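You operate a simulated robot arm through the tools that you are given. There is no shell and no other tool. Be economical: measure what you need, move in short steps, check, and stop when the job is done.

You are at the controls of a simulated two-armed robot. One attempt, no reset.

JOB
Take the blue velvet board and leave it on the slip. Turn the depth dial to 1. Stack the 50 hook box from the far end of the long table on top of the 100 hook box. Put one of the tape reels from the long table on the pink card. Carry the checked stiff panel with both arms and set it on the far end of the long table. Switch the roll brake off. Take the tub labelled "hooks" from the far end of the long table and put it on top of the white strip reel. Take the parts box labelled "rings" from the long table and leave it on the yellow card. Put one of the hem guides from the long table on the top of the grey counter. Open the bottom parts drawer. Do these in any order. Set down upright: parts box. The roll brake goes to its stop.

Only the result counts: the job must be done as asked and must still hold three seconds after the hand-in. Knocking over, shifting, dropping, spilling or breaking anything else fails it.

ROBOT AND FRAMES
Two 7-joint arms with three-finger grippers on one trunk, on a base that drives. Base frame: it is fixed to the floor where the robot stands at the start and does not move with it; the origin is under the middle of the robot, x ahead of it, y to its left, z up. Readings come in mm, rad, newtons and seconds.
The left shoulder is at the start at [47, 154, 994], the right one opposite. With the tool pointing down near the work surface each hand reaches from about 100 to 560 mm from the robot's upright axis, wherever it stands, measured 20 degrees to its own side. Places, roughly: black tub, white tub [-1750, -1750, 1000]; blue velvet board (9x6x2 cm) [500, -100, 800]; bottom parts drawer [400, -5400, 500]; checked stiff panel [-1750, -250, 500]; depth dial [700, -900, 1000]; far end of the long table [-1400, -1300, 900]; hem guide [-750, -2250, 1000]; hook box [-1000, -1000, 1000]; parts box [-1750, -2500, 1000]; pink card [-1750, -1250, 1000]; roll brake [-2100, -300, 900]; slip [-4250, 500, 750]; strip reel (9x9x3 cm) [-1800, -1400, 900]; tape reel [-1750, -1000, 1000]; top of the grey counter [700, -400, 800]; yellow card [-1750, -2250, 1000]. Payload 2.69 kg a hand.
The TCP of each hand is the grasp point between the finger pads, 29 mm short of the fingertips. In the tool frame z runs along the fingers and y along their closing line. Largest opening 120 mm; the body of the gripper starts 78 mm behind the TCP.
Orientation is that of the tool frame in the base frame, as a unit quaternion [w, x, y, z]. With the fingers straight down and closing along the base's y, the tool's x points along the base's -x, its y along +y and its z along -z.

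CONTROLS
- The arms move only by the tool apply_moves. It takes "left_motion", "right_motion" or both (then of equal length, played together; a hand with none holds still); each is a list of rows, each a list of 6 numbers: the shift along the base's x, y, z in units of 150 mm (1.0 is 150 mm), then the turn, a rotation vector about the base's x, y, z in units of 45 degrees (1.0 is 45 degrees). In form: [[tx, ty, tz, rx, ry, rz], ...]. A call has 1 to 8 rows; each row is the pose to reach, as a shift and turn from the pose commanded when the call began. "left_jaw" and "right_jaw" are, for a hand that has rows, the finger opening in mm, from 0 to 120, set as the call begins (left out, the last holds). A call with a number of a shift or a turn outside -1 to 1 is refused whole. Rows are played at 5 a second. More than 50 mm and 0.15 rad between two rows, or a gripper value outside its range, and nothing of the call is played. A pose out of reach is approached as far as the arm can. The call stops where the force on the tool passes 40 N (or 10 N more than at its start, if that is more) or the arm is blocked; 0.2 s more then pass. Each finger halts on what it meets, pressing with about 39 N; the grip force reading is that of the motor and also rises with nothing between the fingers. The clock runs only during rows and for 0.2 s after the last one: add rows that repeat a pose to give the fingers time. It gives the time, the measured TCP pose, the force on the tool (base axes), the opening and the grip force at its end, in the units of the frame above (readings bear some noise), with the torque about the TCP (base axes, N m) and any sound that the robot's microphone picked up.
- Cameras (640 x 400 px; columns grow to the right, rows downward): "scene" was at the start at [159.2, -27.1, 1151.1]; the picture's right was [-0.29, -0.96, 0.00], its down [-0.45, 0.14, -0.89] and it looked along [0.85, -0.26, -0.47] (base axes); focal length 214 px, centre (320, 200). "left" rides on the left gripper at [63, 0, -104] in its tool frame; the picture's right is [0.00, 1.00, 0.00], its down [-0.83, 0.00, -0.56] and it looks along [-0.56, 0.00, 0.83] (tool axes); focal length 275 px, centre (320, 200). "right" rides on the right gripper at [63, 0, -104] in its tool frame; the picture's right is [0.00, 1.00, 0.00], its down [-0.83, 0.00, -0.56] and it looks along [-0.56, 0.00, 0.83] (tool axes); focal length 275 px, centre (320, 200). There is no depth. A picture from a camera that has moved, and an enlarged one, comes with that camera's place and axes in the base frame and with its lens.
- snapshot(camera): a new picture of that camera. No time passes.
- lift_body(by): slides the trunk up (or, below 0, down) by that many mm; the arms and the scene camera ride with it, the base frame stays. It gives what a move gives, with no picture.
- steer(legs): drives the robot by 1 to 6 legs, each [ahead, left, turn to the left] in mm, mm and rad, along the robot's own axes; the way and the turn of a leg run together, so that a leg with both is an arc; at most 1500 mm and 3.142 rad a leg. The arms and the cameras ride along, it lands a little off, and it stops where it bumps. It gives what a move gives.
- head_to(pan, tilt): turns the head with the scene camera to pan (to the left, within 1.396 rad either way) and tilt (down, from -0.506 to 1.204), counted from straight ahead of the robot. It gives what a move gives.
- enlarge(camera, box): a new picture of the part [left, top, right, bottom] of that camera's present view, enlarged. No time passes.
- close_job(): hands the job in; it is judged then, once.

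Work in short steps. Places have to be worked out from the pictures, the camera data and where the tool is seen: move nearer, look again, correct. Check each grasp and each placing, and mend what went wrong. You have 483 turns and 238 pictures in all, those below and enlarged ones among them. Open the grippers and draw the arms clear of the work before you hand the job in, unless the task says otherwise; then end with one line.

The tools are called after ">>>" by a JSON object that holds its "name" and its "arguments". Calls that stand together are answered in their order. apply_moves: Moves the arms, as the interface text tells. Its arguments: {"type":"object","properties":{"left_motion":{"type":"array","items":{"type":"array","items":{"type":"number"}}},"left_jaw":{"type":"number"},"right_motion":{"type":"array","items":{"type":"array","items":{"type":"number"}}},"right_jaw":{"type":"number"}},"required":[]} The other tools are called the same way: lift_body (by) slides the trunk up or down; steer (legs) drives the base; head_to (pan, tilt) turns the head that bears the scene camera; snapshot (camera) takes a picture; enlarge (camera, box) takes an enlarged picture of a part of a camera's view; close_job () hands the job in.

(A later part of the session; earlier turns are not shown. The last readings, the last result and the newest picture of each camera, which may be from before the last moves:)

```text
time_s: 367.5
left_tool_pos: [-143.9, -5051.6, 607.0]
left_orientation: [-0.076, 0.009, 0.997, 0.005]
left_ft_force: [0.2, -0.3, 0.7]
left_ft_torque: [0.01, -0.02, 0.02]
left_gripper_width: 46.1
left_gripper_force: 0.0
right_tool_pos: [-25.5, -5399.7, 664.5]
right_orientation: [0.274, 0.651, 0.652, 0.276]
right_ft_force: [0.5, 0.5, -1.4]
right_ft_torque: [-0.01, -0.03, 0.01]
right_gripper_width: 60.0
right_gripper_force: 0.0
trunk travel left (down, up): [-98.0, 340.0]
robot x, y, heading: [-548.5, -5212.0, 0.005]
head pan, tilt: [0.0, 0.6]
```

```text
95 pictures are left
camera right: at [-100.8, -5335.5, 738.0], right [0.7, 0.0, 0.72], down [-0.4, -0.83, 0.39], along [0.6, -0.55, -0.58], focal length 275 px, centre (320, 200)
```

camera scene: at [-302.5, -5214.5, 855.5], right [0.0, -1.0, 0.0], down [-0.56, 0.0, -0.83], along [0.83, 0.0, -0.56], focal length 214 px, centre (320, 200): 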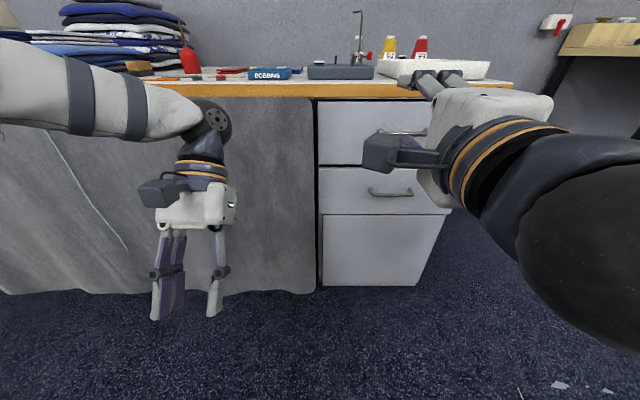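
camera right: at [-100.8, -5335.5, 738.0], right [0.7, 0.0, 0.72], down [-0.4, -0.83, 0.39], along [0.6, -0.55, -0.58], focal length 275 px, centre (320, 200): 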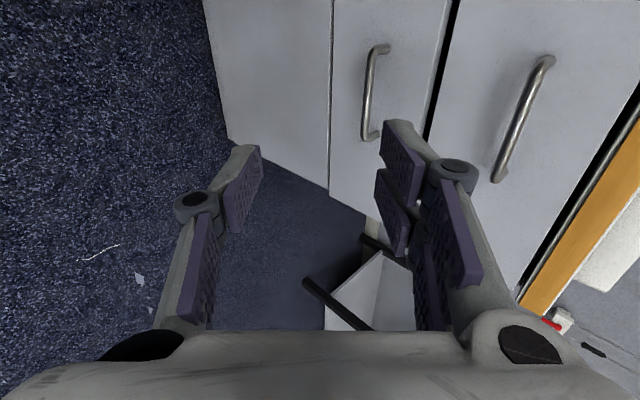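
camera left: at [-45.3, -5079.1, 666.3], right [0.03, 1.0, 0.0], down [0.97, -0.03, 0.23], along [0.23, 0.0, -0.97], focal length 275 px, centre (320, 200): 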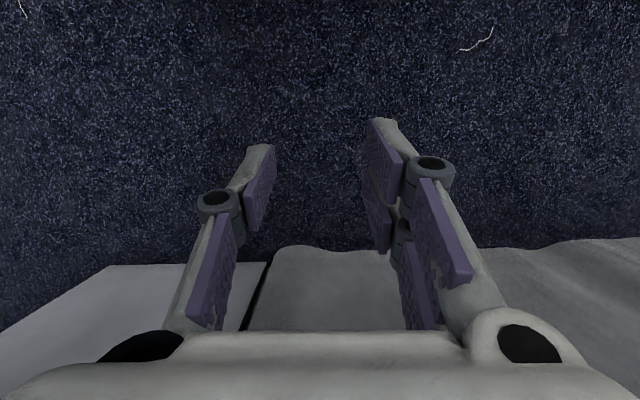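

Triangulating anew: the bar is at about [262,-5433,495], recessed under the overhang. I drive 225 mm closer and line up.

>>> {"name": "steer", "arguments": {"legs": [[225, 0, 0]]}}

>>> {"name": "apply_moves", "arguments": {"right_motion": [[0, -0.1, -0.25, 0, 0, 0], [0, -0.2, -0.5, 0, 0, 0], [0, -0.22, -0.75, 0, 0, 0]]}}

>>> {"name": "snapshot", "arguments": {"camera": "right"}}

```text
time_s: 369.2
left_tool_pos: [78.4, -5052.6, 607.0]
left_orientation: [-0.075, 0.011, 0.997, 0.005]
left_ft_force: [0.1, 1.0, 1.1]
left_ft_torque: [0.02, -0.02, 0.01]
left_gripper_width: 45.9
left_gripper_force: 0.0
right_tool_pos: [195.5, -5399.9, 665.9]
right_orientation: [0.275, 0.653, 0.65, 0.276]
right_ft_force: [-8.2, 0.6, 1.9]
right_ft_torque: [-0.01, -0.24, 0.01]
right_gripper_width: 61.6
right_gripper_force: 0.0
trunk travel left (down, up): [-98.0, 340.0]
robot x, y, heading: [-324.7, -5211.6, -0.002]
head pan, tilt: [0.0, 0.6]
```

```text
time_s: 370.0
left_tool_pos: [77.3, -5052.5, 606.7]
left_orientation: [-0.074, 0.01, 0.997, 0.005]
left_ft_force: [0.0, 0.3, 0.2]
left_ft_torque: [0.03, 0.0, 0.03]
left_gripper_width: 45.9
left_gripper_force: 0.1
right_tool_pos: [196.0, -5432.7, 550.6]
right_orientation: [0.276, 0.651, 0.65, 0.277]
right_ft_force: [0.7, -0.2, -0.5]
right_ft_torque: [-0.04, 0.0, 0.01]
right_gripper_width: 60.1
right_gripper_force: 0.1
trunk travel left (down, up): [-98.0, 340.0]
robot x, y, heading: [-325.5, -5215.1, 0.0]
head pan, tilt: [0.0, 0.6]
```

```text
94 pictures are left
camera right: at [120.3, -5368.4, 623.8], right [0.7, 0.0, 0.72], down [-0.4, -0.83, 0.39], along [0.6, -0.56, -0.58], focal length 275 px, centre (320, 200)
```

right: 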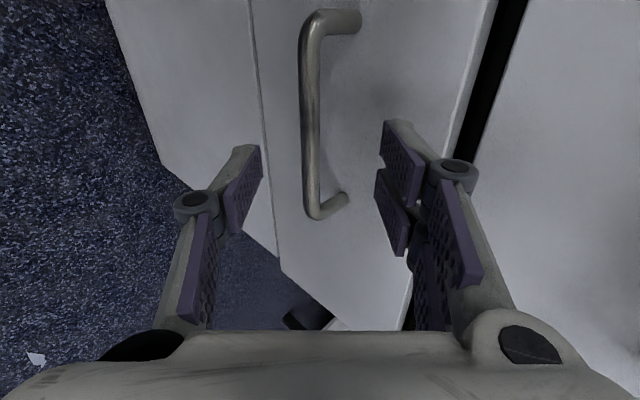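

The bar runs between the fingers, about 53 mm ahead along them. I narrow the jaw to 32, shift 15 mm toward its middle and advance 38 mm.

>>> {"name": "apply_moves", "arguments": {"right_motion": [[0, 0.05, -0.03, 0, 0, 0], [0.05, 0.1, -0.09, 0, 0, 0], [0.11, 0.1, -0.15, 0, 0, 0], [0.16, 0.1, -0.2, 0, 0, 0]], "right_jaw": 32}}

>>> {"name": "snapshot", "arguments": {"camera": "right"}}

```text
time_s: 371.0
left_tool_pos: [78.1, -5052.1, 607.2]
left_orientation: [-0.075, 0.011, 0.997, 0.005]
left_ft_force: [0.5, 0.7, 0.1]
left_ft_torque: [-0.02, 0.01, 0.01]
left_gripper_width: 46.1
left_gripper_force: 0.2
right_tool_pos: [220.3, -5417.6, 522.7]
right_orientation: [0.275, 0.652, 0.65, 0.276]
right_ft_force: [0.2, -1.1, 0.6]
right_ft_torque: [0.03, -0.02, -0.02]
right_gripper_width: 32.1
right_gripper_force: 0.0
trunk travel left (down, up): [-98.0, 340.0]
robot x, y, heading: [-325.9, -5214.7, -0.002]
head pan, tilt: [0.0, 0.6]
```

```text
93 pictures are left
camera right: at [145.0, -5354.9, 595.9], right [0.7, 0.0, 0.72], down [-0.4, -0.83, 0.39], along [0.6, -0.56, -0.58], focal length 275 px, centre (320, 200)
```

right: 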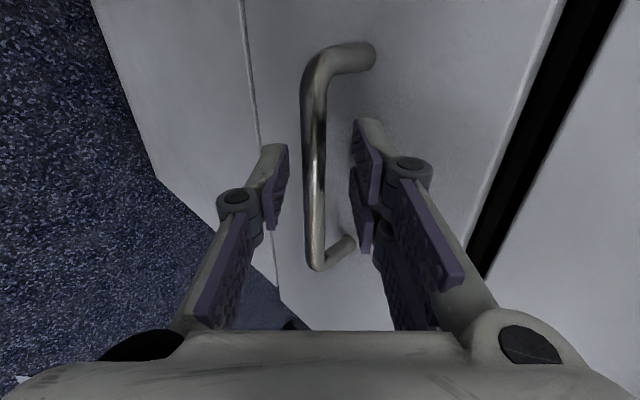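

The bar is between the pads. I close and check the opening.

>>> {"name": "apply_moves", "arguments": {"right_motion": [[0, 0, 0, 0, 0, 0], [0, 0, 0, 0, 0, 0]], "right_jaw": 0}}

```text
time_s: 371.6
left_tool_pos: [78.1, -5053.1, 606.2]
left_orientation: [-0.075, 0.011, 0.997, 0.005]
left_ft_force: [0.5, 0.1, -0.1]
left_ft_torque: [-0.02, 0.01, -0.01]
left_gripper_width: 45.9
left_gripper_force: 0.1
right_tool_pos: [218.8, -5419.0, 521.2]
right_orientation: [0.273, 0.653, 0.651, 0.274]
right_ft_force: [-10.5, 1.1, -9.7]
right_ft_torque: [0.09, 0.27, -0.58]
right_gripper_width: 11.7
right_gripper_force: 38.5
trunk travel left (down, up): [-98.0, 340.0]
robot x, y, heading: [-324.0, -5209.8, -0.001]
head pan, tilt: [0.0, 0.6]
```

Gripped (11.7 mm bar). I pull the drawer by driving straight back.

>>> {"name": "steer", "arguments": {"legs": [[-150, 0, 0]]}}

>>> {"name": "snapshot", "arguments": {"camera": "right"}}

```text
time_s: 373.0
left_tool_pos: [-68.8, -5052.8, 606.5]
left_orientation: [-0.076, 0.013, 0.997, 0.006]
left_ft_force: [0.2, -0.3, -0.7]
left_ft_torque: [-0.01, 0.03, 0.01]
left_gripper_width: 46.0
left_gripper_force: 0.0
right_tool_pos: [72.5, -5418.9, 521.7]
right_orientation: [0.274, 0.653, 0.651, 0.274]
right_ft_force: [-0.2, 5.5, -25.7]
right_ft_torque: [0.27, 0.33, -0.21]
right_gripper_width: 11.7
right_gripper_force: 38.3
trunk travel left (down, up): [-98.0, 340.0]
robot x, y, heading: [-471.4, -5214.2, -0.0]
head pan, tilt: [0.0, 0.6]
```

```text
92 pictures are left
camera right: at [-2.6, -5354.9, 594.5], right [0.7, 0.0, 0.71], down [-0.4, -0.83, 0.39], along [0.59, -0.56, -0.58], focal length 275 px, centre (320, 200)
```

right: 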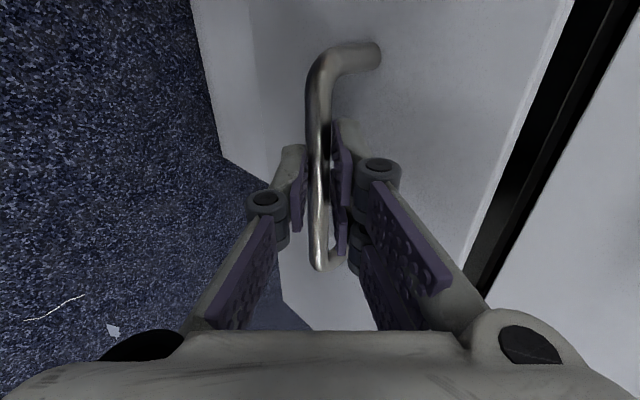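

It slides. I pull on another 200 mm, watching for its stop.

>>> {"name": "steer", "arguments": {"legs": [[-200, 0, 0]]}}

>>> {"name": "snapshot", "arguments": {"camera": "scene"}}

```text
time_s: 374.6
left_tool_pos: [-255.7, -5050.4, 607.5]
left_orientation: [-0.074, 0.01, 0.997, 0.006]
left_ft_force: [0.4, -0.2, 0.2]
left_ft_torque: [0.01, 0.01, 0.0]
left_gripper_width: 45.7
left_gripper_force: 0.1
right_tool_pos: [-107.4, -5419.2, 527.6]
right_orientation: [0.282, 0.651, 0.646, 0.28]
right_ft_force: [-0.6, -0.4, -0.4]
right_ft_torque: [0.01, 0.0, 0.06]
right_gripper_width: 0.1
right_gripper_force: 28.5
trunk travel left (down, up): [-98.0, 340.0]
robot x, y, heading: [-658.7, -5214.6, 0.0]
head pan, tilt: [0.0, 0.6]
stopped in leg 1: the force on the tool passed its limit at 77 N (the readings are from after the stop); the commanded pose is now the measured one
```

```text
91 pictures are left
camera scene: at [-414.0, -5214.3, 855.5], right [0.0, -1.0, 0.0], down [-0.56, 0.0, -0.83], along [0.83, 0.0, -0.56], focal length 214 px, centre (320, 200)
```

scene: 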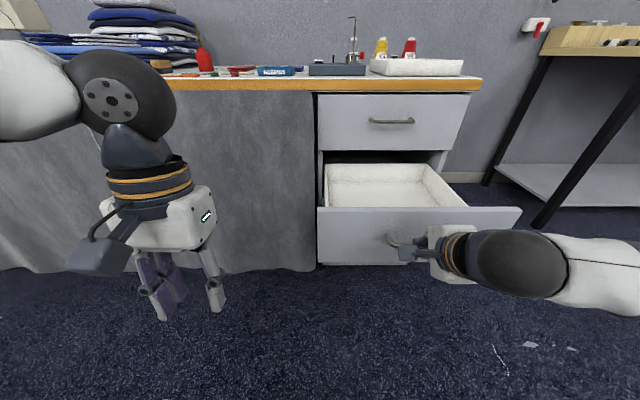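

The drawer is fully open to its stop and the bar slipped free. I back away and straighten the arms.

>>> {"name": "steer", "arguments": {"legs": [[-200, 0, 0]]}}

>>> {"name": "lift_body", "arguments": {"by": 340}}

>>> {"name": "snapshot", "arguments": {"camera": "scene"}}

```text
time_s: 376.4
left_tool_pos: [-456.3, -5055.1, 605.3]
left_orientation: [-0.077, 0.015, 0.997, 0.007]
left_ft_force: [-0.6, -0.1, 0.8]
left_ft_torque: [-0.03, 0.0, -0.01]
left_gripper_width: 46.1
left_gripper_force: 0.1
right_tool_pos: [-312.1, -5422.8, 526.0]
right_orientation: [0.283, 0.654, 0.644, 0.279]
right_ft_force: [0.2, -0.3, 0.5]
right_ft_torque: [0.0, 0.01, 0.04]
right_gripper_width: 0.1
right_gripper_force: 28.8
trunk travel left (down, up): [-98.0, 340.0]
robot x, y, heading: [-864.2, -5213.5, -0.011]
head pan, tilt: [0.0, 0.6]
stopped in leg 1: the robot was blocked; the commanded pose is now the measured one
```

```text
time_s: 379.7
left_tool_pos: [-458.6, -5053.5, 946.2]
left_orientation: [-0.076, 0.014, 0.997, 0.006]
left_ft_force: [0.6, 0.0, -0.7]
left_ft_torque: [-0.02, -0.03, -0.01]
left_gripper_width: 45.9
left_gripper_force: 0.2
right_tool_pos: [-312.7, -5421.7, 867.5]
right_orientation: [0.283, 0.653, 0.645, 0.279]
right_ft_force: [-0.6, -0.5, -1.4]
right_ft_torque: [0.02, -0.03, 0.0]
right_gripper_width: 0.3
right_gripper_force: 28.0
trunk travel left (down, up): [-438.0, 0.0]
robot x, y, heading: [-864.9, -5211.8, -0.004]
head pan, tilt: [0.0, 0.6]
```

```text
90 pictures are left
camera scene: at [-772.6, -5214.4, 1226.2], right [-0.01, -1.0, 0.0], down [-0.57, 0.0, -0.82], along [0.82, -0.01, -0.57], focal length 214 px, centre (320, 200)
```

scene: 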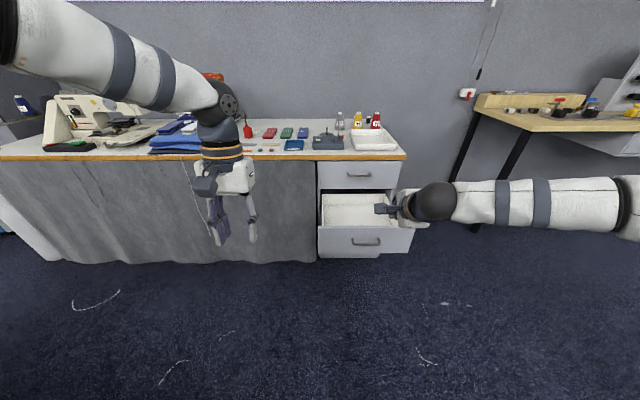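

The base touched something behind at x≈-1110. I creep forward, restore the right hand's orientation, then look at what is behind.

>>> {"name": "steer", "arguments": {"legs": [[60, 0, 0]]}}

>>> {"name": "apply_moves", "arguments": {"right_motion": [[0, 0, 0.1, 0, 0.18, 0], [-0.1, 0.1, 0.3, 0, 0.36, 0], [-0.2, 0.1, 0.5, 0, 0.54, 0], [-0.3, 0.1, 0.7, 0, 0.72, 0], [-0.4, 0.1, 0.8, 0, 0.9, 0], [-0.5, 0.1, 0.9, 0, 1.0, 0]], "right_jaw": 100}}

>>> {"name": "apply_moves", "arguments": {"right_motion": [[0, 0, 0, 0, 0, 0.18], [0, 0, 0, 0, 0, 0.36], [0, 0, 0, 0, 0, 0.54], [0, 0, 0, 0, 0, 0.72], [0, 0, 0, 0, 0, 0.9], [0, 0, 0, 0, 0, 1.0]]}}

>>> {"name": "apply_moves", "arguments": {"right_motion": [[0, 0, 0, 0, 0, 0.18], [0, 0, 0, 0, 0, 0.36], [0, 0, 0, 0, 0, 0.54], [0, 0, 0, 0, 0, 0.72], [0, 0, 0, 0, 0, 0.9], [0, 0, 0, 0, 0, 1.0]], "left_motion": [[0, 0, 0.1, 0, -0.1, 0], [0, 0, 0.2, 0, -0.19, 0], [0, 0, 0.3, 0, -0.19, 0], [0, 0, 0.5, 0, -0.19, 0], [0, 0, 0.6, 0, -0.19, 0], [0, 0, 0.6, 0, -0.19, 0]], "left_jaw": 100}}

>>> {"name": "head_to", "arguments": {"pan": 1.396, "tilt": 0.4}}

>>> {"name": "snapshot", "arguments": {"camera": "scene"}}

```text
time_s: 380.7
left_tool_pos: [-396.3, -5055.1, 946.9]
left_orientation: [-0.076, 0.013, 0.997, 0.006]
left_ft_force: [0.6, 0.4, 0.1]
left_ft_torque: [0.02, 0.06, 0.01]
left_gripper_width: 46.1
left_gripper_force: 0.1
right_tool_pos: [-251.3, -5422.1, 868.4]
right_orientation: [0.283, 0.653, 0.644, 0.279]
right_ft_force: [0.6, 0.5, -0.6]
right_ft_torque: [0.03, -0.02, 0.02]
right_gripper_width: 0.1
right_gripper_force: 28.6
trunk travel left (down, up): [-438.0, 0.0]
robot x, y, heading: [-804.1, -5215.4, -0.003]
head pan, tilt: [0.0, 0.6]
```

```text
time_s: 382.1
left_tool_pos: [-397.7, -5054.6, 945.7]
left_orientation: [-0.075, 0.014, 0.997, 0.006]
left_ft_force: [-0.9, 0.6, 0.1]
left_ft_torque: [0.03, -0.06, 0.0]
left_gripper_width: 45.9
left_gripper_force: 0.0
right_tool_pos: [-328.6, -5406.0, 1001.4]
right_orientation: [0.015, 0.71, 0.704, 0.008]
right_ft_force: [-0.4, 0.5, -0.5]
right_ft_torque: [-0.03, 0.01, -0.01]
right_gripper_width: 100.0
right_gripper_force: 0.0
trunk travel left (down, up): [-438.0, 0.0]
robot x, y, heading: [-806.4, -5212.6, -0.005]
head pan, tilt: [0.0, 0.6]
```

```text
time_s: 383.5
left_tool_pos: [-398.8, -5053.9, 946.0]
left_orientation: [-0.076, 0.014, 0.997, 0.006]
left_ft_force: [0.3, 0.0, -0.3]
left_ft_torque: [-0.03, 0.01, 0.02]
left_gripper_width: 46.0
left_gripper_force: 0.0
right_tool_pos: [-326.4, -5407.2, 1003.7]
right_orientation: [0.012, 0.386, 0.922, 0.014]
right_ft_force: [0.0, -0.5, 0.6]
right_ft_torque: [0.0, 0.01, -0.01]
right_gripper_width: 99.8
right_gripper_force: 0.1
trunk travel left (down, up): [-438.0, 0.0]
robot x, y, heading: [-804.4, -5212.8, -0.007]
head pan, tilt: [0.0, 0.6]
```

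```text
time_s: 384.9
left_tool_pos: [-398.3, -5053.2, 1036.8]
left_orientation: [-0.001, 0.013, 1.0, 0.007]
left_ft_force: [0.5, 0.6, 0.4]
left_ft_torque: [0.04, -0.03, 0.04]
left_gripper_width: 99.9
left_gripper_force: 0.0
right_tool_pos: [-327.6, -5407.3, 1001.5]
right_orientation: [0.005, 0.003, 1.0, 0.017]
right_ft_force: [0.0, 0.3, 0.4]
right_ft_torque: [0.0, 0.01, 0.0]
right_gripper_width: 99.9
right_gripper_force: 0.1
trunk travel left (down, up): [-438.0, 0.0]
robot x, y, heading: [-804.4, -5214.2, -0.003]
head pan, tilt: [0.0, 0.6]
```

```text
time_s: 386.4
left_tool_pos: [-398.0, -5054.4, 1035.2]
left_orientation: [-0.001, 0.013, 1.0, 0.007]
left_ft_force: [0.2, 0.0, 0.1]
left_ft_torque: [0.0, -0.02, -0.02]
left_gripper_width: 100.0
left_gripper_force: 0.1
right_tool_pos: [-328.5, -5407.3, 1003.2]
right_orientation: [0.005, 0.005, 1.0, 0.017]
right_ft_force: [-0.6, 0.3, -0.6]
right_ft_torque: [-0.04, -0.03, 0.04]
right_gripper_width: 100.4
right_gripper_force: 0.1
trunk travel left (down, up): [-438.0, 0.0]
robot x, y, heading: [-806.2, -5212.8, -0.002]
head pan, tilt: [1.396, 0.4]
```

```text
89 pictures are left
camera scene: at [-783.8, -5123.1, 1244.5], right [0.98, -0.18, 0.0], down [-0.07, -0.38, -0.92], along [0.17, 0.91, -0.39], focal length 214 px, centre (320, 200)
```

scene: 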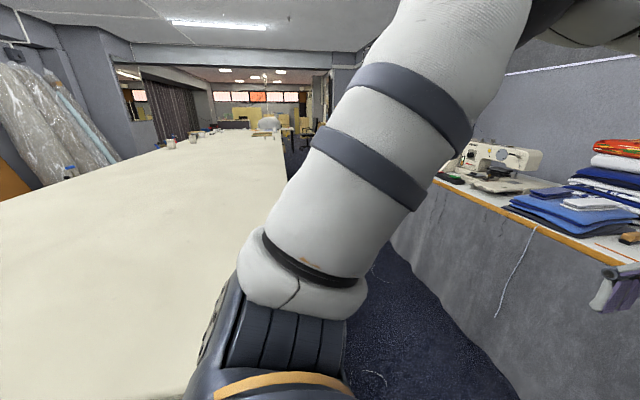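

The table runs down to beside me. I look to the other side for what I touched.

>>> {"name": "head_to", "arguments": {"pan": -1.396, "tilt": 0.4}}

>>> {"name": "snapshot", "arguments": {"camera": "scene"}}

```text
time_s: 388.9
left_tool_pos: [-397.3, -5054.4, 1035.7]
left_orientation: [0.0, 0.013, 1.0, 0.007]
left_ft_force: [-0.2, -0.7, 0.2]
left_ft_torque: [0.02, 0.01, 0.02]
left_gripper_width: 99.9
left_gripper_force: 0.1
right_tool_pos: [-328.8, -5406.7, 1003.3]
right_orientation: [0.005, 0.005, 1.0, 0.017]
right_ft_force: [0.0, 0.0, 0.2]
right_ft_torque: [0.01, -0.02, -0.02]
right_gripper_width: 100.0
right_gripper_force: 0.0
trunk travel left (down, up): [-438.0, 0.0]
robot x, y, heading: [-797.2, -5209.3, -0.006]
head pan, tilt: [-1.396, 0.4]
```

```text
88 pictures are left
camera scene: at [-785.1, -5305.5, 1244.5], right [-0.99, -0.17, 0.0], down [-0.07, 0.38, -0.92], along [0.15, -0.91, -0.39], focal length 214 px, centre (320, 200)
```

scene: 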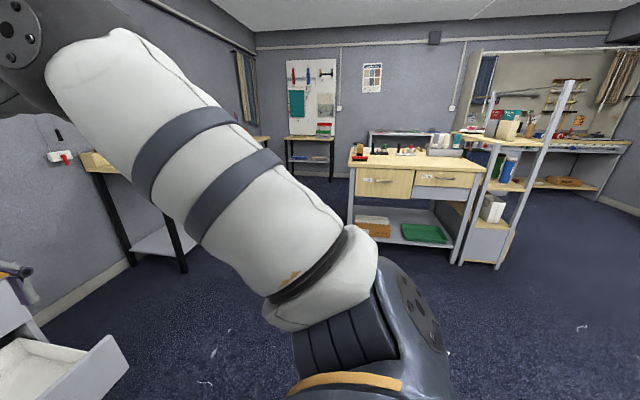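

Probably only the table end. I go round its south end: step south, turn to face north, and check west.

>>> {"name": "steer", "arguments": {"legs": [[0, -260, 0], [0, 0, 1.57]]}}

>>> {"name": "head_to", "arguments": {"pan": 0.9, "tilt": 0.4}}

>>> {"name": "snapshot", "arguments": {"camera": "scene"}}

```text
time_s: 395.3
left_tool_pos: [-970.2, -5070.1, 1036.7]
left_orientation: [-0.005, -0.702, 0.712, 0.005]
left_ft_force: [-0.1, 0.0, -0.6]
left_ft_torque: [0.01, 0.0, -0.03]
left_gripper_width: 100.0
left_gripper_force: 0.0
right_tool_pos: [-615.9, -4995.8, 1001.8]
right_orientation: [0.008, 0.707, -0.707, -0.015]
right_ft_force: [0.5, 0.6, 0.7]
right_ft_torque: [0.0, 0.05, 0.02]
right_gripper_width: 99.9
right_gripper_force: 0.0
trunk travel left (down, up): [-438.0, 0.0]
robot x, y, heading: [-805.8, -5472.7, 1.579]
head pan, tilt: [-1.396, 0.4]
```

```text
time_s: 397.4
left_tool_pos: [-969.5, -5070.3, 1035.9]
left_orientation: [-0.006, -0.702, 0.712, 0.004]
left_ft_force: [-1.0, 1.0, -0.5]
left_ft_torque: [-0.01, 0.02, 0.02]
left_gripper_width: 100.0
left_gripper_force: 0.0
right_tool_pos: [-616.4, -4995.9, 1003.8]
right_orientation: [0.008, 0.707, -0.707, -0.016]
right_ft_force: [0.0, -0.8, 0.3]
right_ft_torque: [-0.01, -0.01, 0.0]
right_gripper_width: 100.1
right_gripper_force: 0.1
trunk travel left (down, up): [-438.0, 0.0]
robot x, y, heading: [-803.3, -5471.1, 1.573]
head pan, tilt: [0.901, 0.4]
```

```text
87 pictures are left
camera scene: at [-876.5, -5415.7, 1244.5], right [0.62, 0.79, 0.0], down [0.31, -0.24, -0.92], along [-0.72, 0.57, -0.39], focal length 214 px, centre (320, 200)
```

scene: 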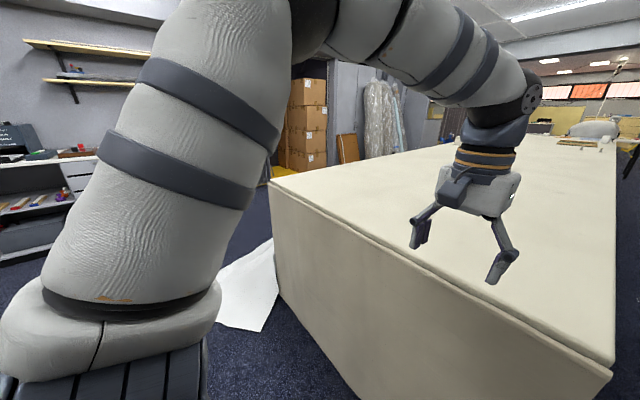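

The veil's train lies across the south end of the west aisle, so I return by the known route: north up the east aisle.

>>> {"name": "steer", "arguments": {"legs": [[0, -355, 0], [1300, 0, 0]]}}

>>> {"name": "head_to", "arguments": {"pan": 0, "tilt": 0.5}}

>>> {"name": "snapshot", "arguments": {"camera": "scene"}}

```text
time_s: 406.9
left_tool_pos: [-617.7, -3774.9, 1036.8]
left_orientation: [-0.005, -0.702, 0.712, 0.005]
left_ft_force: [-0.1, 0.8, 0.6]
left_ft_torque: [-0.01, 0.01, 0.03]
left_gripper_width: 99.9
left_gripper_force: 0.0
right_tool_pos: [-264.5, -3698.2, 1002.7]
right_orientation: [0.007, 0.708, -0.706, -0.015]
right_ft_force: [0.8, 0.3, -0.1]
right_ft_torque: [-0.01, -0.01, 0.0]
right_gripper_width: 100.0
right_gripper_force: 0.0
trunk travel left (down, up): [-438.0, 0.0]
robot x, y, heading: [-452.9, -4176.9, 1.576]
head pan, tilt: [0.901, 0.4]
```

```text
time_s: 408.1
left_tool_pos: [-619.2, -3772.8, 1036.3]
left_orientation: [-0.005, -0.703, 0.712, 0.005]
left_ft_force: [1.0, -0.1, -0.5]
left_ft_torque: [0.03, 0.0, 0.02]
left_gripper_width: 99.7
left_gripper_force: 0.0
right_tool_pos: [-265.5, -3699.1, 1003.4]
right_orientation: [0.008, 0.708, -0.706, -0.016]
right_ft_force: [-0.3, 0.0, 0.0]
right_ft_torque: [0.01, -0.01, -0.02]
right_gripper_width: 99.9
right_gripper_force: 0.1
trunk travel left (down, up): [-438.0, 0.0]
robot x, y, heading: [-451.1, -4175.3, 1.575]
head pan, tilt: [0.0, 0.499]
```

```text
86 pictures are left
camera scene: at [-453.1, -4084.8, 1235.3], right [1.0, 0.01, 0.0], down [0.0, -0.48, -0.88], along [0.0, 0.88, -0.48], focal length 214 px, centre (320, 200)
```

scene: 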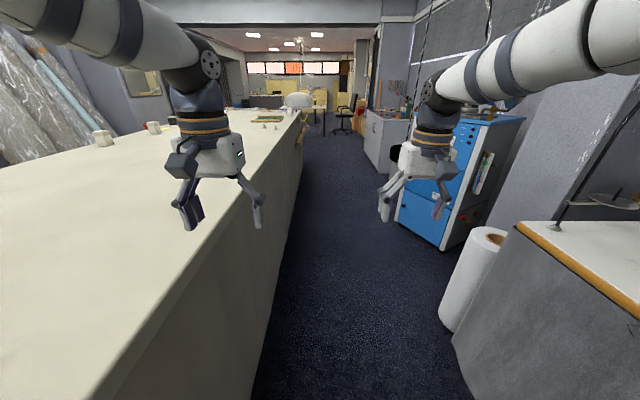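

Clear. I continue north, easing to x≈-370 to stay off the clamp.

>>> {"name": "steer", "arguments": {"legs": [[1400, -80, -0.004], [1500, 0, 0], [1450, 0, 0]]}}

```text
time_s: 429.0
left_tool_pos: [-496.5, 603.2, 1035.8]
left_orientation: [-0.006, -0.696, 0.718, 0.004]
left_ft_force: [-0.1, 0.2, 0.3]
left_ft_torque: [0.0, 0.0, 0.01]
left_gripper_width: 99.9
left_gripper_force: 0.0
right_tool_pos: [-141.3, 673.6, 1003.0]
right_orientation: [-0.007, -0.702, 0.712, 0.016]
right_ft_force: [0.5, -0.1, 0.4]
right_ft_torque: [0.0, 0.0, 0.02]
right_gripper_width: 100.1
right_gripper_force: 0.0
trunk travel left (down, up): [-438.0, 0.0]
robot x, y, heading: [-332.5, 200.4, 1.557]
head pan, tilt: [0.0, 0.499]
```

I drive on to y≈450, slide west to x≈-2600, and turn to face +x.

>>> {"name": "steer", "arguments": {"legs": [[250, 0, 0.014], [0, 1150, 0], [0, 1120, 0], [0, 0, -1.571], [0, -1000, 0]]}}

>>> {"name": "head_to", "arguments": {"pan": -0.5, "tilt": 0.5}}

>>> {"name": "snapshot", "arguments": {"camera": "scene"}}

```text
time_s: 459.2
left_tool_pos: [-2162.3, -418.1, 1035.5]
left_orientation: [-0.001, 0.0, 1.0, 0.008]
left_ft_force: [0.5, -0.6, -0.2]
left_ft_torque: [-0.02, -0.01, -0.01]
left_gripper_width: 99.8
left_gripper_force: 0.1
right_tool_pos: [-2082.9, -771.2, 1002.9]
right_orientation: [0.005, -0.01, 1.0, 0.016]
right_ft_force: [0.9, -0.3, 0.3]
right_ft_torque: [0.0, -0.03, -0.02]
right_gripper_width: 100.1
right_gripper_force: 0.0
trunk travel left (down, up): [-438.0, 0.0]
robot x, y, heading: [-2562.8, -589.6, 0.023]
head pan, tilt: [0.0, 0.499]
```

```text
time_s: 460.2
left_tool_pos: [-2163.0, -419.1, 1036.1]
left_orientation: [-0.001, 0.0, 1.0, 0.007]
left_ft_force: [-0.3, 0.0, -0.3]
left_ft_torque: [0.03, 0.02, 0.0]
left_gripper_width: 100.2
left_gripper_force: 0.0
right_tool_pos: [-2081.9, -769.8, 1002.7]
right_orientation: [0.005, -0.009, 1.0, 0.017]
right_ft_force: [-0.6, 0.6, 0.0]
right_ft_torque: [0.03, 0.01, -0.02]
right_gripper_width: 100.1
right_gripper_force: 0.0
trunk travel left (down, up): [-438.0, 0.0]
robot x, y, heading: [-2562.2, -593.5, 0.018]
head pan, tilt: [-0.499, 0.499]
```

```text
85 pictures are left
camera scene: at [-2479.8, -632.2, 1235.3], right [-0.46, -0.89, 0.0], down [-0.43, 0.22, -0.88], along [0.78, -0.4, -0.48], focal length 214 px, centre (320, 200)
```

scene: 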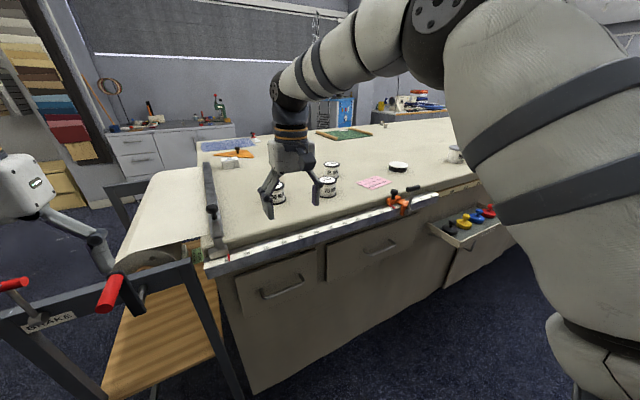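

I zoom on the tape reels, pink card and strip reel.

>>> {"name": "enlarge", "arguments": {"camera": "scene", "box": [250, 130, 470, 230]}}

```text
2.91 times, centred on (360, 180) of scene
camera zoom: at [-2479.8, -632.2, 1235.3], right [-0.46, -0.89, 0.0], down [-0.43, 0.22, -0.88], along [0.78, -0.4, -0.48], focal length 624 px, centre (204, 258)
```

zoom: 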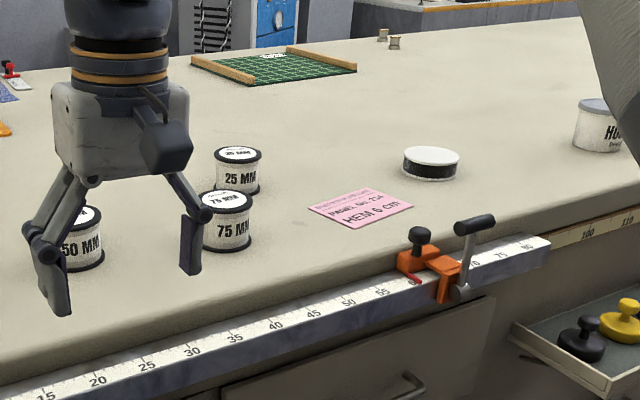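

The 75 mm reel is near [-1876,-977] and the card near [-1873,-1188]; top z≈933. I move to y≈-1240 and in to x≈-2350.

>>> {"name": "steer", "arguments": {"legs": [[0, -645, -0.018], [205, 0, 0]]}}

>>> {"name": "head_to", "arguments": {"pan": 0.1, "tilt": 0.7}}

>>> {"name": "snapshot", "arguments": {"camera": "scene"}}

```text
time_s: 466.9
left_tool_pos: [-1946.3, -1075.0, 1035.8]
left_orientation: [-0.001, 0.005, 1.0, 0.007]
left_ft_force: [0.4, 1.3, -0.3]
left_ft_torque: [0.0, -0.01, 0.02]
left_gripper_width: 100.0
left_gripper_force: 0.0
right_tool_pos: [-1869.5, -1427.7, 1003.1]
right_orientation: [0.005, -0.003, 1.0, 0.017]
right_ft_force: [1.5, -0.1, 0.1]
right_ft_torque: [-0.01, 0.02, 0.01]
right_gripper_width: 100.0
right_gripper_force: 0.0
trunk travel left (down, up): [-438.0, 0.0]
robot x, y, heading: [-2352.0, -1242.8, 0.009]
head pan, tilt: [-0.499, 0.499]
```

```text
time_s: 467.9
left_tool_pos: [-1945.9, -1074.3, 1035.5]
left_orientation: [-0.001, 0.005, 1.0, 0.007]
left_ft_force: [0.6, 0.7, -0.2]
left_ft_torque: [-0.02, 0.02, 0.03]
left_gripper_width: 100.0
left_gripper_force: 0.0
right_tool_pos: [-1870.1, -1428.0, 1003.3]
right_orientation: [0.005, -0.004, 1.0, 0.016]
right_ft_force: [0.0, -0.2, 0.0]
right_ft_torque: [0.0, -0.04, 0.0]
right_gripper_width: 100.0
right_gripper_force: 0.1
trunk travel left (down, up): [-438.0, 0.0]
robot x, y, heading: [-2347.4, -1240.7, 0.006]
head pan, tilt: [0.099, 0.7]
```

```text
83 pictures are left
camera scene: at [-2261.6, -1232.8, 1217.6], right [0.11, -0.99, 0.0], down [-0.64, -0.07, -0.77], along [0.76, 0.08, -0.64], focal length 214 px, centre (320, 200)
```

scene: 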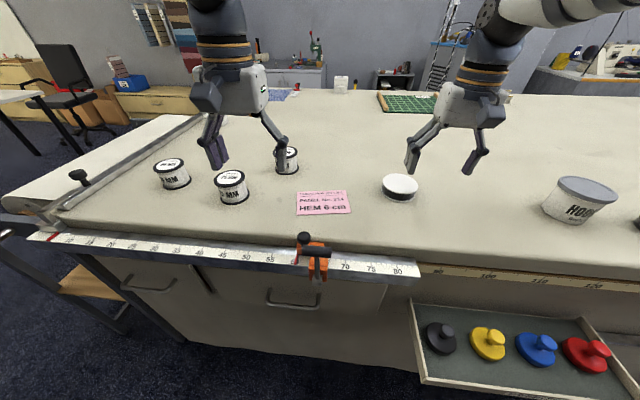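

The 75 mm reel is at (-1870,-975), the card centre at (-1869,-1199). I bring the left hand over the reel.

>>> {"name": "apply_moves", "arguments": {"left_motion": [[0.17, 0.22, 0, 0, 0, 0], [0.34, 0.44, 0, 0, 0, 0], [0.51, 0.66, 0, 0, 0, 0]]}}

>>> {"name": "snapshot", "arguments": {"camera": "left"}}

```text
time_s: 468.7
left_tool_pos: [-1869.0, -975.4, 1036.2]
left_orientation: [-0.002, 0.005, 1.0, 0.007]
left_ft_force: [-0.2, -0.1, 0.0]
left_ft_torque: [-0.04, 0.03, 0.01]
left_gripper_width: 99.9
left_gripper_force: 0.1
right_tool_pos: [-1870.1, -1427.5, 1002.6]
right_orientation: [0.004, -0.003, 1.0, 0.017]
right_ft_force: [0.2, 0.0, -0.4]
right_ft_torque: [-0.02, 0.02, -0.01]
right_gripper_width: 99.9
right_gripper_force: 0.0
trunk travel left (down, up): [-438.0, 0.0]
robot x, y, heading: [-2346.6, -1240.9, 0.009]
head pan, tilt: [0.099, 0.7]
```

```text
82 pictures are left
camera left: at [-1931.2, -974.5, 1139.9], right [0.02, 1.0, 0.01], down [0.83, -0.02, 0.55], along [0.55, 0.0, -0.83], focal length 275 px, centre (320, 200)
```

left: 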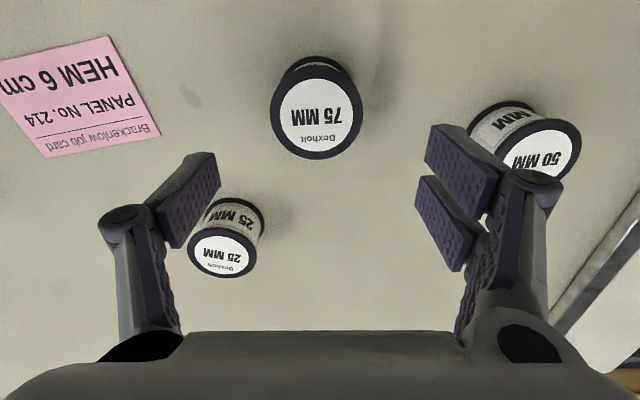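

Centred. I lower around the reel to z≈914 and close.

>>> {"name": "apply_moves", "arguments": {"left_motion": [[-0.01, 0, -0.3, 0, 0, 0], [-0.01, 0, -0.6, 0, 0, 0], [-0.01, 0, -0.81, 0, 0, 0]]}}

>>> {"name": "apply_moves", "arguments": {"left_motion": [[0, 0, 0, 0, 0, 0], [0, 0, 0, 0, 0, 0], [0, 0, 0, 0, 0, 0]], "left_jaw": 45}}

>>> {"name": "apply_moves", "arguments": {"left_motion": [[0, 0, 0.3, 0, 0, 0], [0, 0, 0.6, 0, 0, 0], [0, 0, 0.8, 0, 0, 0]]}}

>>> {"name": "snapshot", "arguments": {"camera": "left"}}

```text
time_s: 469.5
left_tool_pos: [-1871.8, -975.5, 913.2]
left_orientation: [-0.001, 0.005, 1.0, 0.007]
left_ft_force: [0.1, -0.3, -0.2]
left_ft_torque: [0.02, 0.05, -0.01]
left_gripper_width: 100.0
left_gripper_force: 0.1
right_tool_pos: [-1869.6, -1427.3, 1002.4]
right_orientation: [0.005, -0.003, 1.0, 0.016]
right_ft_force: [-0.3, -0.4, 0.5]
right_ft_torque: [0.05, -0.02, 0.0]
right_gripper_width: 99.7
right_gripper_force: 0.0
trunk travel left (down, up): [-438.0, 0.0]
robot x, y, heading: [-2348.0, -1240.6, 0.009]
head pan, tilt: [0.099, 0.7]
```

```text
time_s: 470.3
left_tool_pos: [-1872.1, -975.6, 913.5]
left_orientation: [0.0, 0.005, 1.0, 0.007]
left_ft_force: [-1.0, -0.6, 4.0]
left_ft_torque: [0.07, -0.1, -0.01]
left_gripper_width: 68.3
left_gripper_force: 39.0
right_tool_pos: [-1869.7, -1428.0, 1004.2]
right_orientation: [0.005, -0.003, 1.0, 0.016]
right_ft_force: [-0.4, -0.2, -1.1]
right_ft_torque: [-0.01, 0.03, -0.02]
right_gripper_width: 100.1
right_gripper_force: 0.1
trunk travel left (down, up): [-438.0, 0.0]
robot x, y, heading: [-2349.4, -1239.9, 0.006]
head pan, tilt: [0.099, 0.7]
```

```text
time_s: 471.1
left_tool_pos: [-1872.8, -978.0, 1034.7]
left_orientation: [-0.001, 0.006, 1.0, 0.008]
left_ft_force: [-0.9, -0.6, -1.1]
left_ft_torque: [0.0, 0.0, -0.04]
left_gripper_width: 68.5
left_gripper_force: 38.6
right_tool_pos: [-1869.9, -1427.2, 1001.5]
right_orientation: [0.005, -0.003, 1.0, 0.016]
right_ft_force: [0.1, 0.2, -0.9]
right_ft_torque: [0.0, -0.02, -0.04]
right_gripper_width: 99.8
right_gripper_force: 0.1
trunk travel left (down, up): [-438.0, 0.0]
robot x, y, heading: [-2349.0, -1242.7, 0.007]
head pan, tilt: [0.099, 0.7]
```

```text
81 pictures are left
camera left: at [-1935.3, -977.0, 1138.7], right [0.02, 1.0, 0.01], down [0.83, -0.02, 0.55], along [0.55, 0.0, -0.83], focal length 275 px, centre (320, 200)
```

left: 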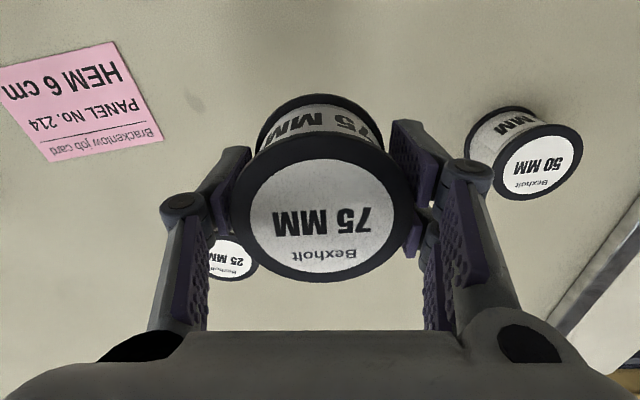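

Held. I carry it to the card, moving the right hand out of the way.

>>> {"name": "apply_moves", "arguments": {"left_motion": [[0, -0.3, 0, 0, 0, 0], [0, -0.6, 0, 0, 0, 0], [0, -0.9, 0, 0, 0, 0], [0, -1, 0, 0, 0, 0]], "right_motion": [[0, -0.15, 0, 0, 0, 0], [0, -0.3, 0, 0, 0, 0], [0, -0.4, 0, 0, 0, 0], [0, -0.4, 0, 0, 0, 0]]}}

>>> {"name": "apply_moves", "arguments": {"left_motion": [[0.01, -0.25, 0, 0, 0, 0], [0.02, -0.47, -0.1, 0, 0, 0], [0.02, -0.47, -0.4, 0, 0, 0]]}}

>>> {"name": "snapshot", "arguments": {"camera": "left"}}

>>> {"name": "enlarge", "arguments": {"camera": "scene", "box": [240, 100, 420, 250]}}

```text
time_s: 472.1
left_tool_pos: [-1873.1, -1127.7, 1034.9]
left_orientation: [-0.001, 0.005, 1.0, 0.008]
left_ft_force: [0.0, -0.7, -2.5]
left_ft_torque: [-0.01, -0.01, -0.02]
left_gripper_width: 68.6
left_gripper_force: 39.0
right_tool_pos: [-1868.4, -1488.0, 1003.5]
right_orientation: [0.005, -0.003, 1.0, 0.017]
right_ft_force: [0.1, 0.2, 0.2]
right_ft_torque: [-0.02, -0.03, -0.01]
right_gripper_width: 100.4
right_gripper_force: 0.1
trunk travel left (down, up): [-438.0, 0.0]
robot x, y, heading: [-2346.8, -1242.9, 0.011]
head pan, tilt: [0.099, 0.7]
```

```text
time_s: 472.9
left_tool_pos: [-1868.8, -1196.8, 972.6]
left_orientation: [-0.002, 0.005, 1.0, 0.006]
left_ft_force: [-0.4, 0.2, -2.6]
left_ft_torque: [-0.01, 0.06, 0.03]
left_gripper_width: 68.5
left_gripper_force: 39.0
right_tool_pos: [-1867.6, -1487.2, 1002.2]
right_orientation: [0.005, -0.004, 1.0, 0.017]
right_ft_force: [-0.7, -0.1, -0.4]
right_ft_torque: [0.0, 0.0, -0.01]
right_gripper_width: 99.7
right_gripper_force: 0.1
trunk travel left (down, up): [-438.0, 0.0]
robot x, y, heading: [-2349.2, -1244.4, 0.013]
head pan, tilt: [0.099, 0.7]
```

```text
80 pictures are left
camera left: at [-1931.4, -1196.4, 1076.4], right [0.01, 1.0, 0.01], down [0.83, -0.02, 0.55], along [0.55, 0.0, -0.83], focal length 275 px, centre (320, 200)
```

left: 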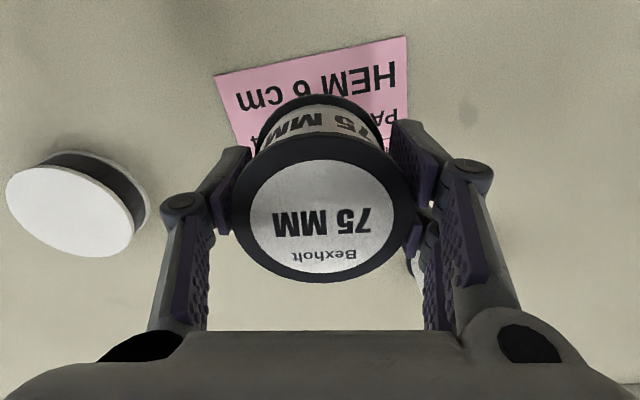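

```text
2.67 times, centred on (330, 175) of scene
camera zoom: at [-2260.9, -1232.5, 1217.4], right [0.11, -0.99, 0.0], down [-0.64, -0.07, -0.76], along [0.76, 0.08, -0.64], focal length 572 px, centre (293, 267)
```

zoom: 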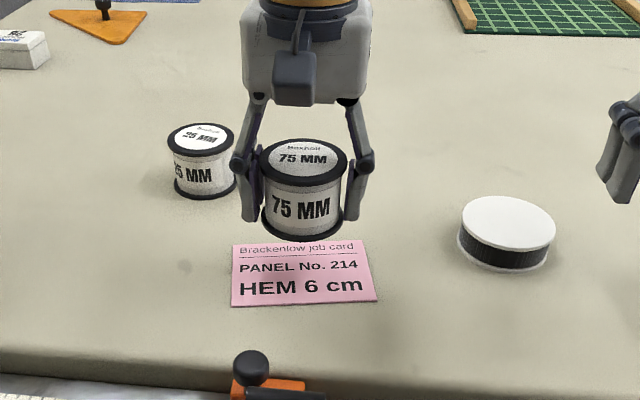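

The card centre is at (-1866,-1200), right under the reel. I lower to contact.

>>> {"name": "apply_moves", "arguments": {"left_motion": [[0.01, -0.015, -0.2, 0, 0, 0], [0.015, -0.02, -0.36, 0, 0, 0], [0.015, -0.02, -0.39, 0, 0, 0]]}}

```text
time_s: 473.7
left_tool_pos: [-1865.5, -1200.6, 916.5]
left_orientation: [0.0, 0.005, 1.0, 0.007]
left_ft_force: [-0.2, -0.5, -1.5]
left_ft_torque: [0.02, 0.02, 0.03]
left_gripper_width: 68.7
left_gripper_force: 38.8
right_tool_pos: [-1868.9, -1488.2, 1003.7]
right_orientation: [0.005, -0.003, 1.0, 0.017]
right_ft_force: [0.3, 0.2, 0.1]
right_ft_torque: [0.01, 0.0, 0.0]
right_gripper_width: 99.9
right_gripper_force: 0.1
trunk travel left (down, up): [-438.0, 0.0]
robot x, y, heading: [-2349.2, -1240.5, 0.009]
head pan, tilt: [0.099, 0.7]
```

>>> {"name": "apply_moves", "arguments": {"left_motion": [[0, 0, -0.01, 0, 0, 0], [0, 0, -0.02, 0, 0, 0]]}}

>>> {"name": "apply_moves", "arguments": {"left_motion": [[0, 0, 0, 0, 0, 0], [0, 0, 0, 0, 0, 0]], "left_jaw": 100}}

>>> {"name": "apply_moves", "arguments": {"left_motion": [[0, 0, 0.3, 0, 0, 0], [0, 0, 0.6, 0, 0, 0], [0, 0.1, 0.8, 0, 0, 0], [0, 0.4, 0.8, 0, 0, 0]]}}

>>> {"name": "snapshot", "arguments": {"camera": "scene"}}

```text
time_s: 474.3
left_tool_pos: [-1866.9, -1199.6, 914.9]
left_orientation: [0.002, 0.006, 1.0, 0.007]
left_ft_force: [1.0, 0.8, 11.1]
left_ft_torque: [-0.02, 0.02, 0.0]
left_gripper_width: 68.8
left_gripper_force: 39.2
right_tool_pos: [-1868.9, -1486.5, 1003.4]
right_orientation: [0.006, -0.004, 1.0, 0.017]
right_ft_force: [0.8, -0.1, 0.1]
right_ft_torque: [0.0, -0.01, 0.01]
right_gripper_width: 99.7
right_gripper_force: 0.1
trunk travel left (down, up): [-438.0, 0.0]
robot x, y, heading: [-2346.8, -1240.2, 0.005]
head pan, tilt: [0.099, 0.7]
```

```text
time_s: 474.9
left_tool_pos: [-1866.7, -1199.6, 911.9]
left_orientation: [-0.001, 0.005, 1.0, 0.007]
left_ft_force: [1.5, 1.1, -0.5]
left_ft_torque: [-0.02, 0.04, 0.01]
left_gripper_width: 99.9
left_gripper_force: 0.1
right_tool_pos: [-1869.6, -1487.7, 1003.2]
right_orientation: [0.006, -0.004, 1.0, 0.017]
right_ft_force: [-0.1, 0.4, -0.7]
right_ft_torque: [-0.02, 0.02, -0.01]
right_gripper_width: 100.1
right_gripper_force: 0.0
trunk travel left (down, up): [-438.0, 0.0]
robot x, y, heading: [-2348.1, -1243.0, 0.006]
head pan, tilt: [0.099, 0.7]
```

```text
time_s: 475.9
left_tool_pos: [-1867.5, -1138.7, 1034.3]
left_orientation: [-0.001, 0.005, 1.0, 0.006]
left_ft_force: [-0.4, 0.5, 1.0]
left_ft_torque: [-0.03, -0.04, -0.02]
left_gripper_width: 100.1
left_gripper_force: 0.1
right_tool_pos: [-1869.2, -1487.3, 1002.6]
right_orientation: [0.004, -0.005, 1.0, 0.017]
right_ft_force: [-0.6, -1.0, -1.0]
right_ft_torque: [-0.01, 0.0, -0.04]
right_gripper_width: 100.1
right_gripper_force: 0.0
trunk travel left (down, up): [-438.0, 0.0]
robot x, y, heading: [-2347.0, -1241.8, 0.008]
head pan, tilt: [0.099, 0.7]
```

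```text
78 pictures are left
camera scene: at [-2261.6, -1231.7, 1217.6], right [0.11, -0.99, 0.0], down [-0.64, -0.07, -0.76], along [0.76, 0.08, -0.64], focal length 214 px, centre (320, 200)
```

scene: 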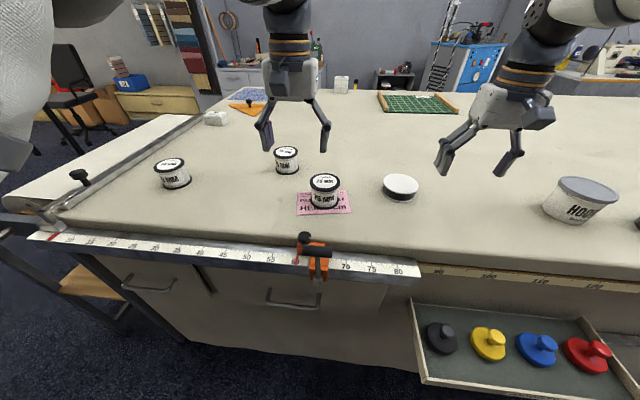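

Reel placed on the pink card. Next the tubs: I raise the right hand and slide 340 mm south to look at them.

>>> {"name": "apply_moves", "arguments": {"right_motion": [[-0.1, 0.15, 0.25, 0, 0, 0], [-0.2, 0.3, 0.5, 0, 0, 0], [-0.3, 0.4, 0.6, 0, 0, 0]], "right_jaw": 120}}

>>> {"name": "steer", "arguments": {"legs": [[-30, -340, -0.006]]}}

>>> {"name": "head_to", "arguments": {"pan": -0.1, "tilt": 0.6}}

>>> {"name": "snapshot", "arguments": {"camera": "scene"}}

```text
time_s: 476.7
left_tool_pos: [-1868.5, -1137.5, 1034.7]
left_orientation: [-0.001, 0.005, 1.0, 0.007]
left_ft_force: [-0.5, 0.0, -0.1]
left_ft_torque: [-0.04, 0.01, 0.01]
left_gripper_width: 99.9
left_gripper_force: 0.1
right_tool_pos: [-1915.1, -1424.7, 1093.4]
right_orientation: [0.005, -0.004, 1.0, 0.017]
right_ft_force: [0.0, 0.2, 0.3]
right_ft_torque: [-0.02, -0.03, -0.02]
right_gripper_width: 120.0
right_gripper_force: 0.2
trunk travel left (down, up): [-438.0, 0.0]
robot x, y, heading: [-2346.2, -1245.4, 0.003]
head pan, tilt: [0.099, 0.7]
```

```text
time_s: 479.8
left_tool_pos: [-1896.7, -1483.4, 1034.7]
left_orientation: [0.0, 0.01, 1.0, 0.006]
left_ft_force: [-0.3, -1.1, 0.1]
left_ft_torque: [-0.01, 0.02, 0.01]
left_gripper_width: 99.7
left_gripper_force: 0.1
right_tool_pos: [-1945.3, -1768.9, 1091.5]
right_orientation: [0.006, 0.001, 1.0, 0.017]
right_ft_force: [-0.3, -0.7, 0.1]
right_ft_torque: [0.03, -0.01, 0.0]
right_gripper_width: 120.1
right_gripper_force: 0.0
trunk travel left (down, up): [-438.0, 0.0]
robot x, y, heading: [-2379.7, -1581.6, 0.001]
head pan, tilt: [0.099, 0.7]
```

```text
time_s: 480.6
left_tool_pos: [-1895.9, -1483.6, 1034.5]
left_orientation: [-0.001, 0.01, 1.0, 0.007]
left_ft_force: [0.1, -0.1, 0.7]
left_ft_torque: [-0.02, 0.01, 0.0]
left_gripper_width: 100.2
left_gripper_force: 0.2
right_tool_pos: [-1944.7, -1767.9, 1092.8]
right_orientation: [0.005, 0.002, 1.0, 0.016]
right_ft_force: [-0.2, 0.6, -0.4]
right_ft_torque: [0.03, 0.06, 0.02]
right_gripper_width: 120.2
right_gripper_force: 0.0
trunk travel left (down, up): [-438.0, 0.0]
robot x, y, heading: [-2377.3, -1580.0, -0.003]
head pan, tilt: [-0.099, 0.6]
```

```text
77 pictures are left
camera scene: at [-2287.4, -1589.1, 1226.2], right [-0.1, -1.0, 0.0], down [-0.56, 0.06, -0.82], along [0.82, -0.08, -0.57], focal length 214 px, centre (320, 200)
```

scene: 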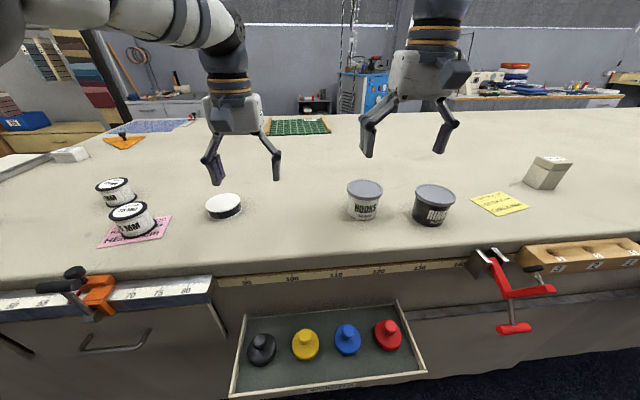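

The white tub reads HOOKS, at about [-1856,-1741], lid top z≈955; the strip reel is at [-1814,-1382]. I bring the right hand over the tub.

>>> {"name": "apply_moves", "arguments": {"right_motion": [[0.2, 0.06, 0, 0, 0, 0], [0.4, 0.12, 0, 0, 0, 0], [0.59, 0.18, 0, 0, 0, 0], [0.59, 0.18, -0.25, 0, 0, 0]]}}

>>> {"name": "snapshot", "arguments": {"camera": "right"}}

```text
time_s: 481.6
left_tool_pos: [-1895.1, -1484.6, 1035.0]
left_orientation: [0.0, 0.009, 1.0, 0.007]
left_ft_force: [0.0, -0.2, -0.3]
left_ft_torque: [-0.01, 0.02, 0.0]
left_gripper_width: 99.5
left_gripper_force: 0.0
right_tool_pos: [-1857.2, -1740.9, 1055.5]
right_orientation: [0.005, 0.002, 1.0, 0.016]
right_ft_force: [0.3, 0.4, 0.9]
right_ft_torque: [0.01, 0.0, 0.01]
right_gripper_width: 120.0
right_gripper_force: 0.0
right hand out of reach, approached as far as the arm can: row 3
trunk travel left (down, up): [-438.0, 0.0]
robot x, y, heading: [-2376.7, -1582.1, -0.001]
head pan, tilt: [-0.099, 0.6]
```

```text
76 pictures are left
camera right: at [-1922.2, -1743.4, 1160.3], right [0.0, 1.0, 0.03], down [0.83, -0.02, 0.56], along [0.56, 0.03, -0.83], focal length 275 px, centre (320, 200)
```

right: 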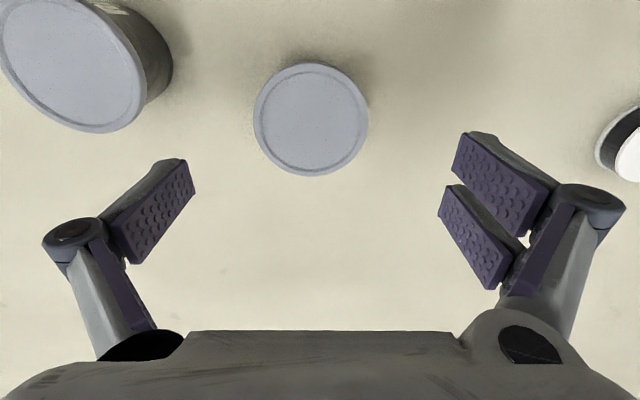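

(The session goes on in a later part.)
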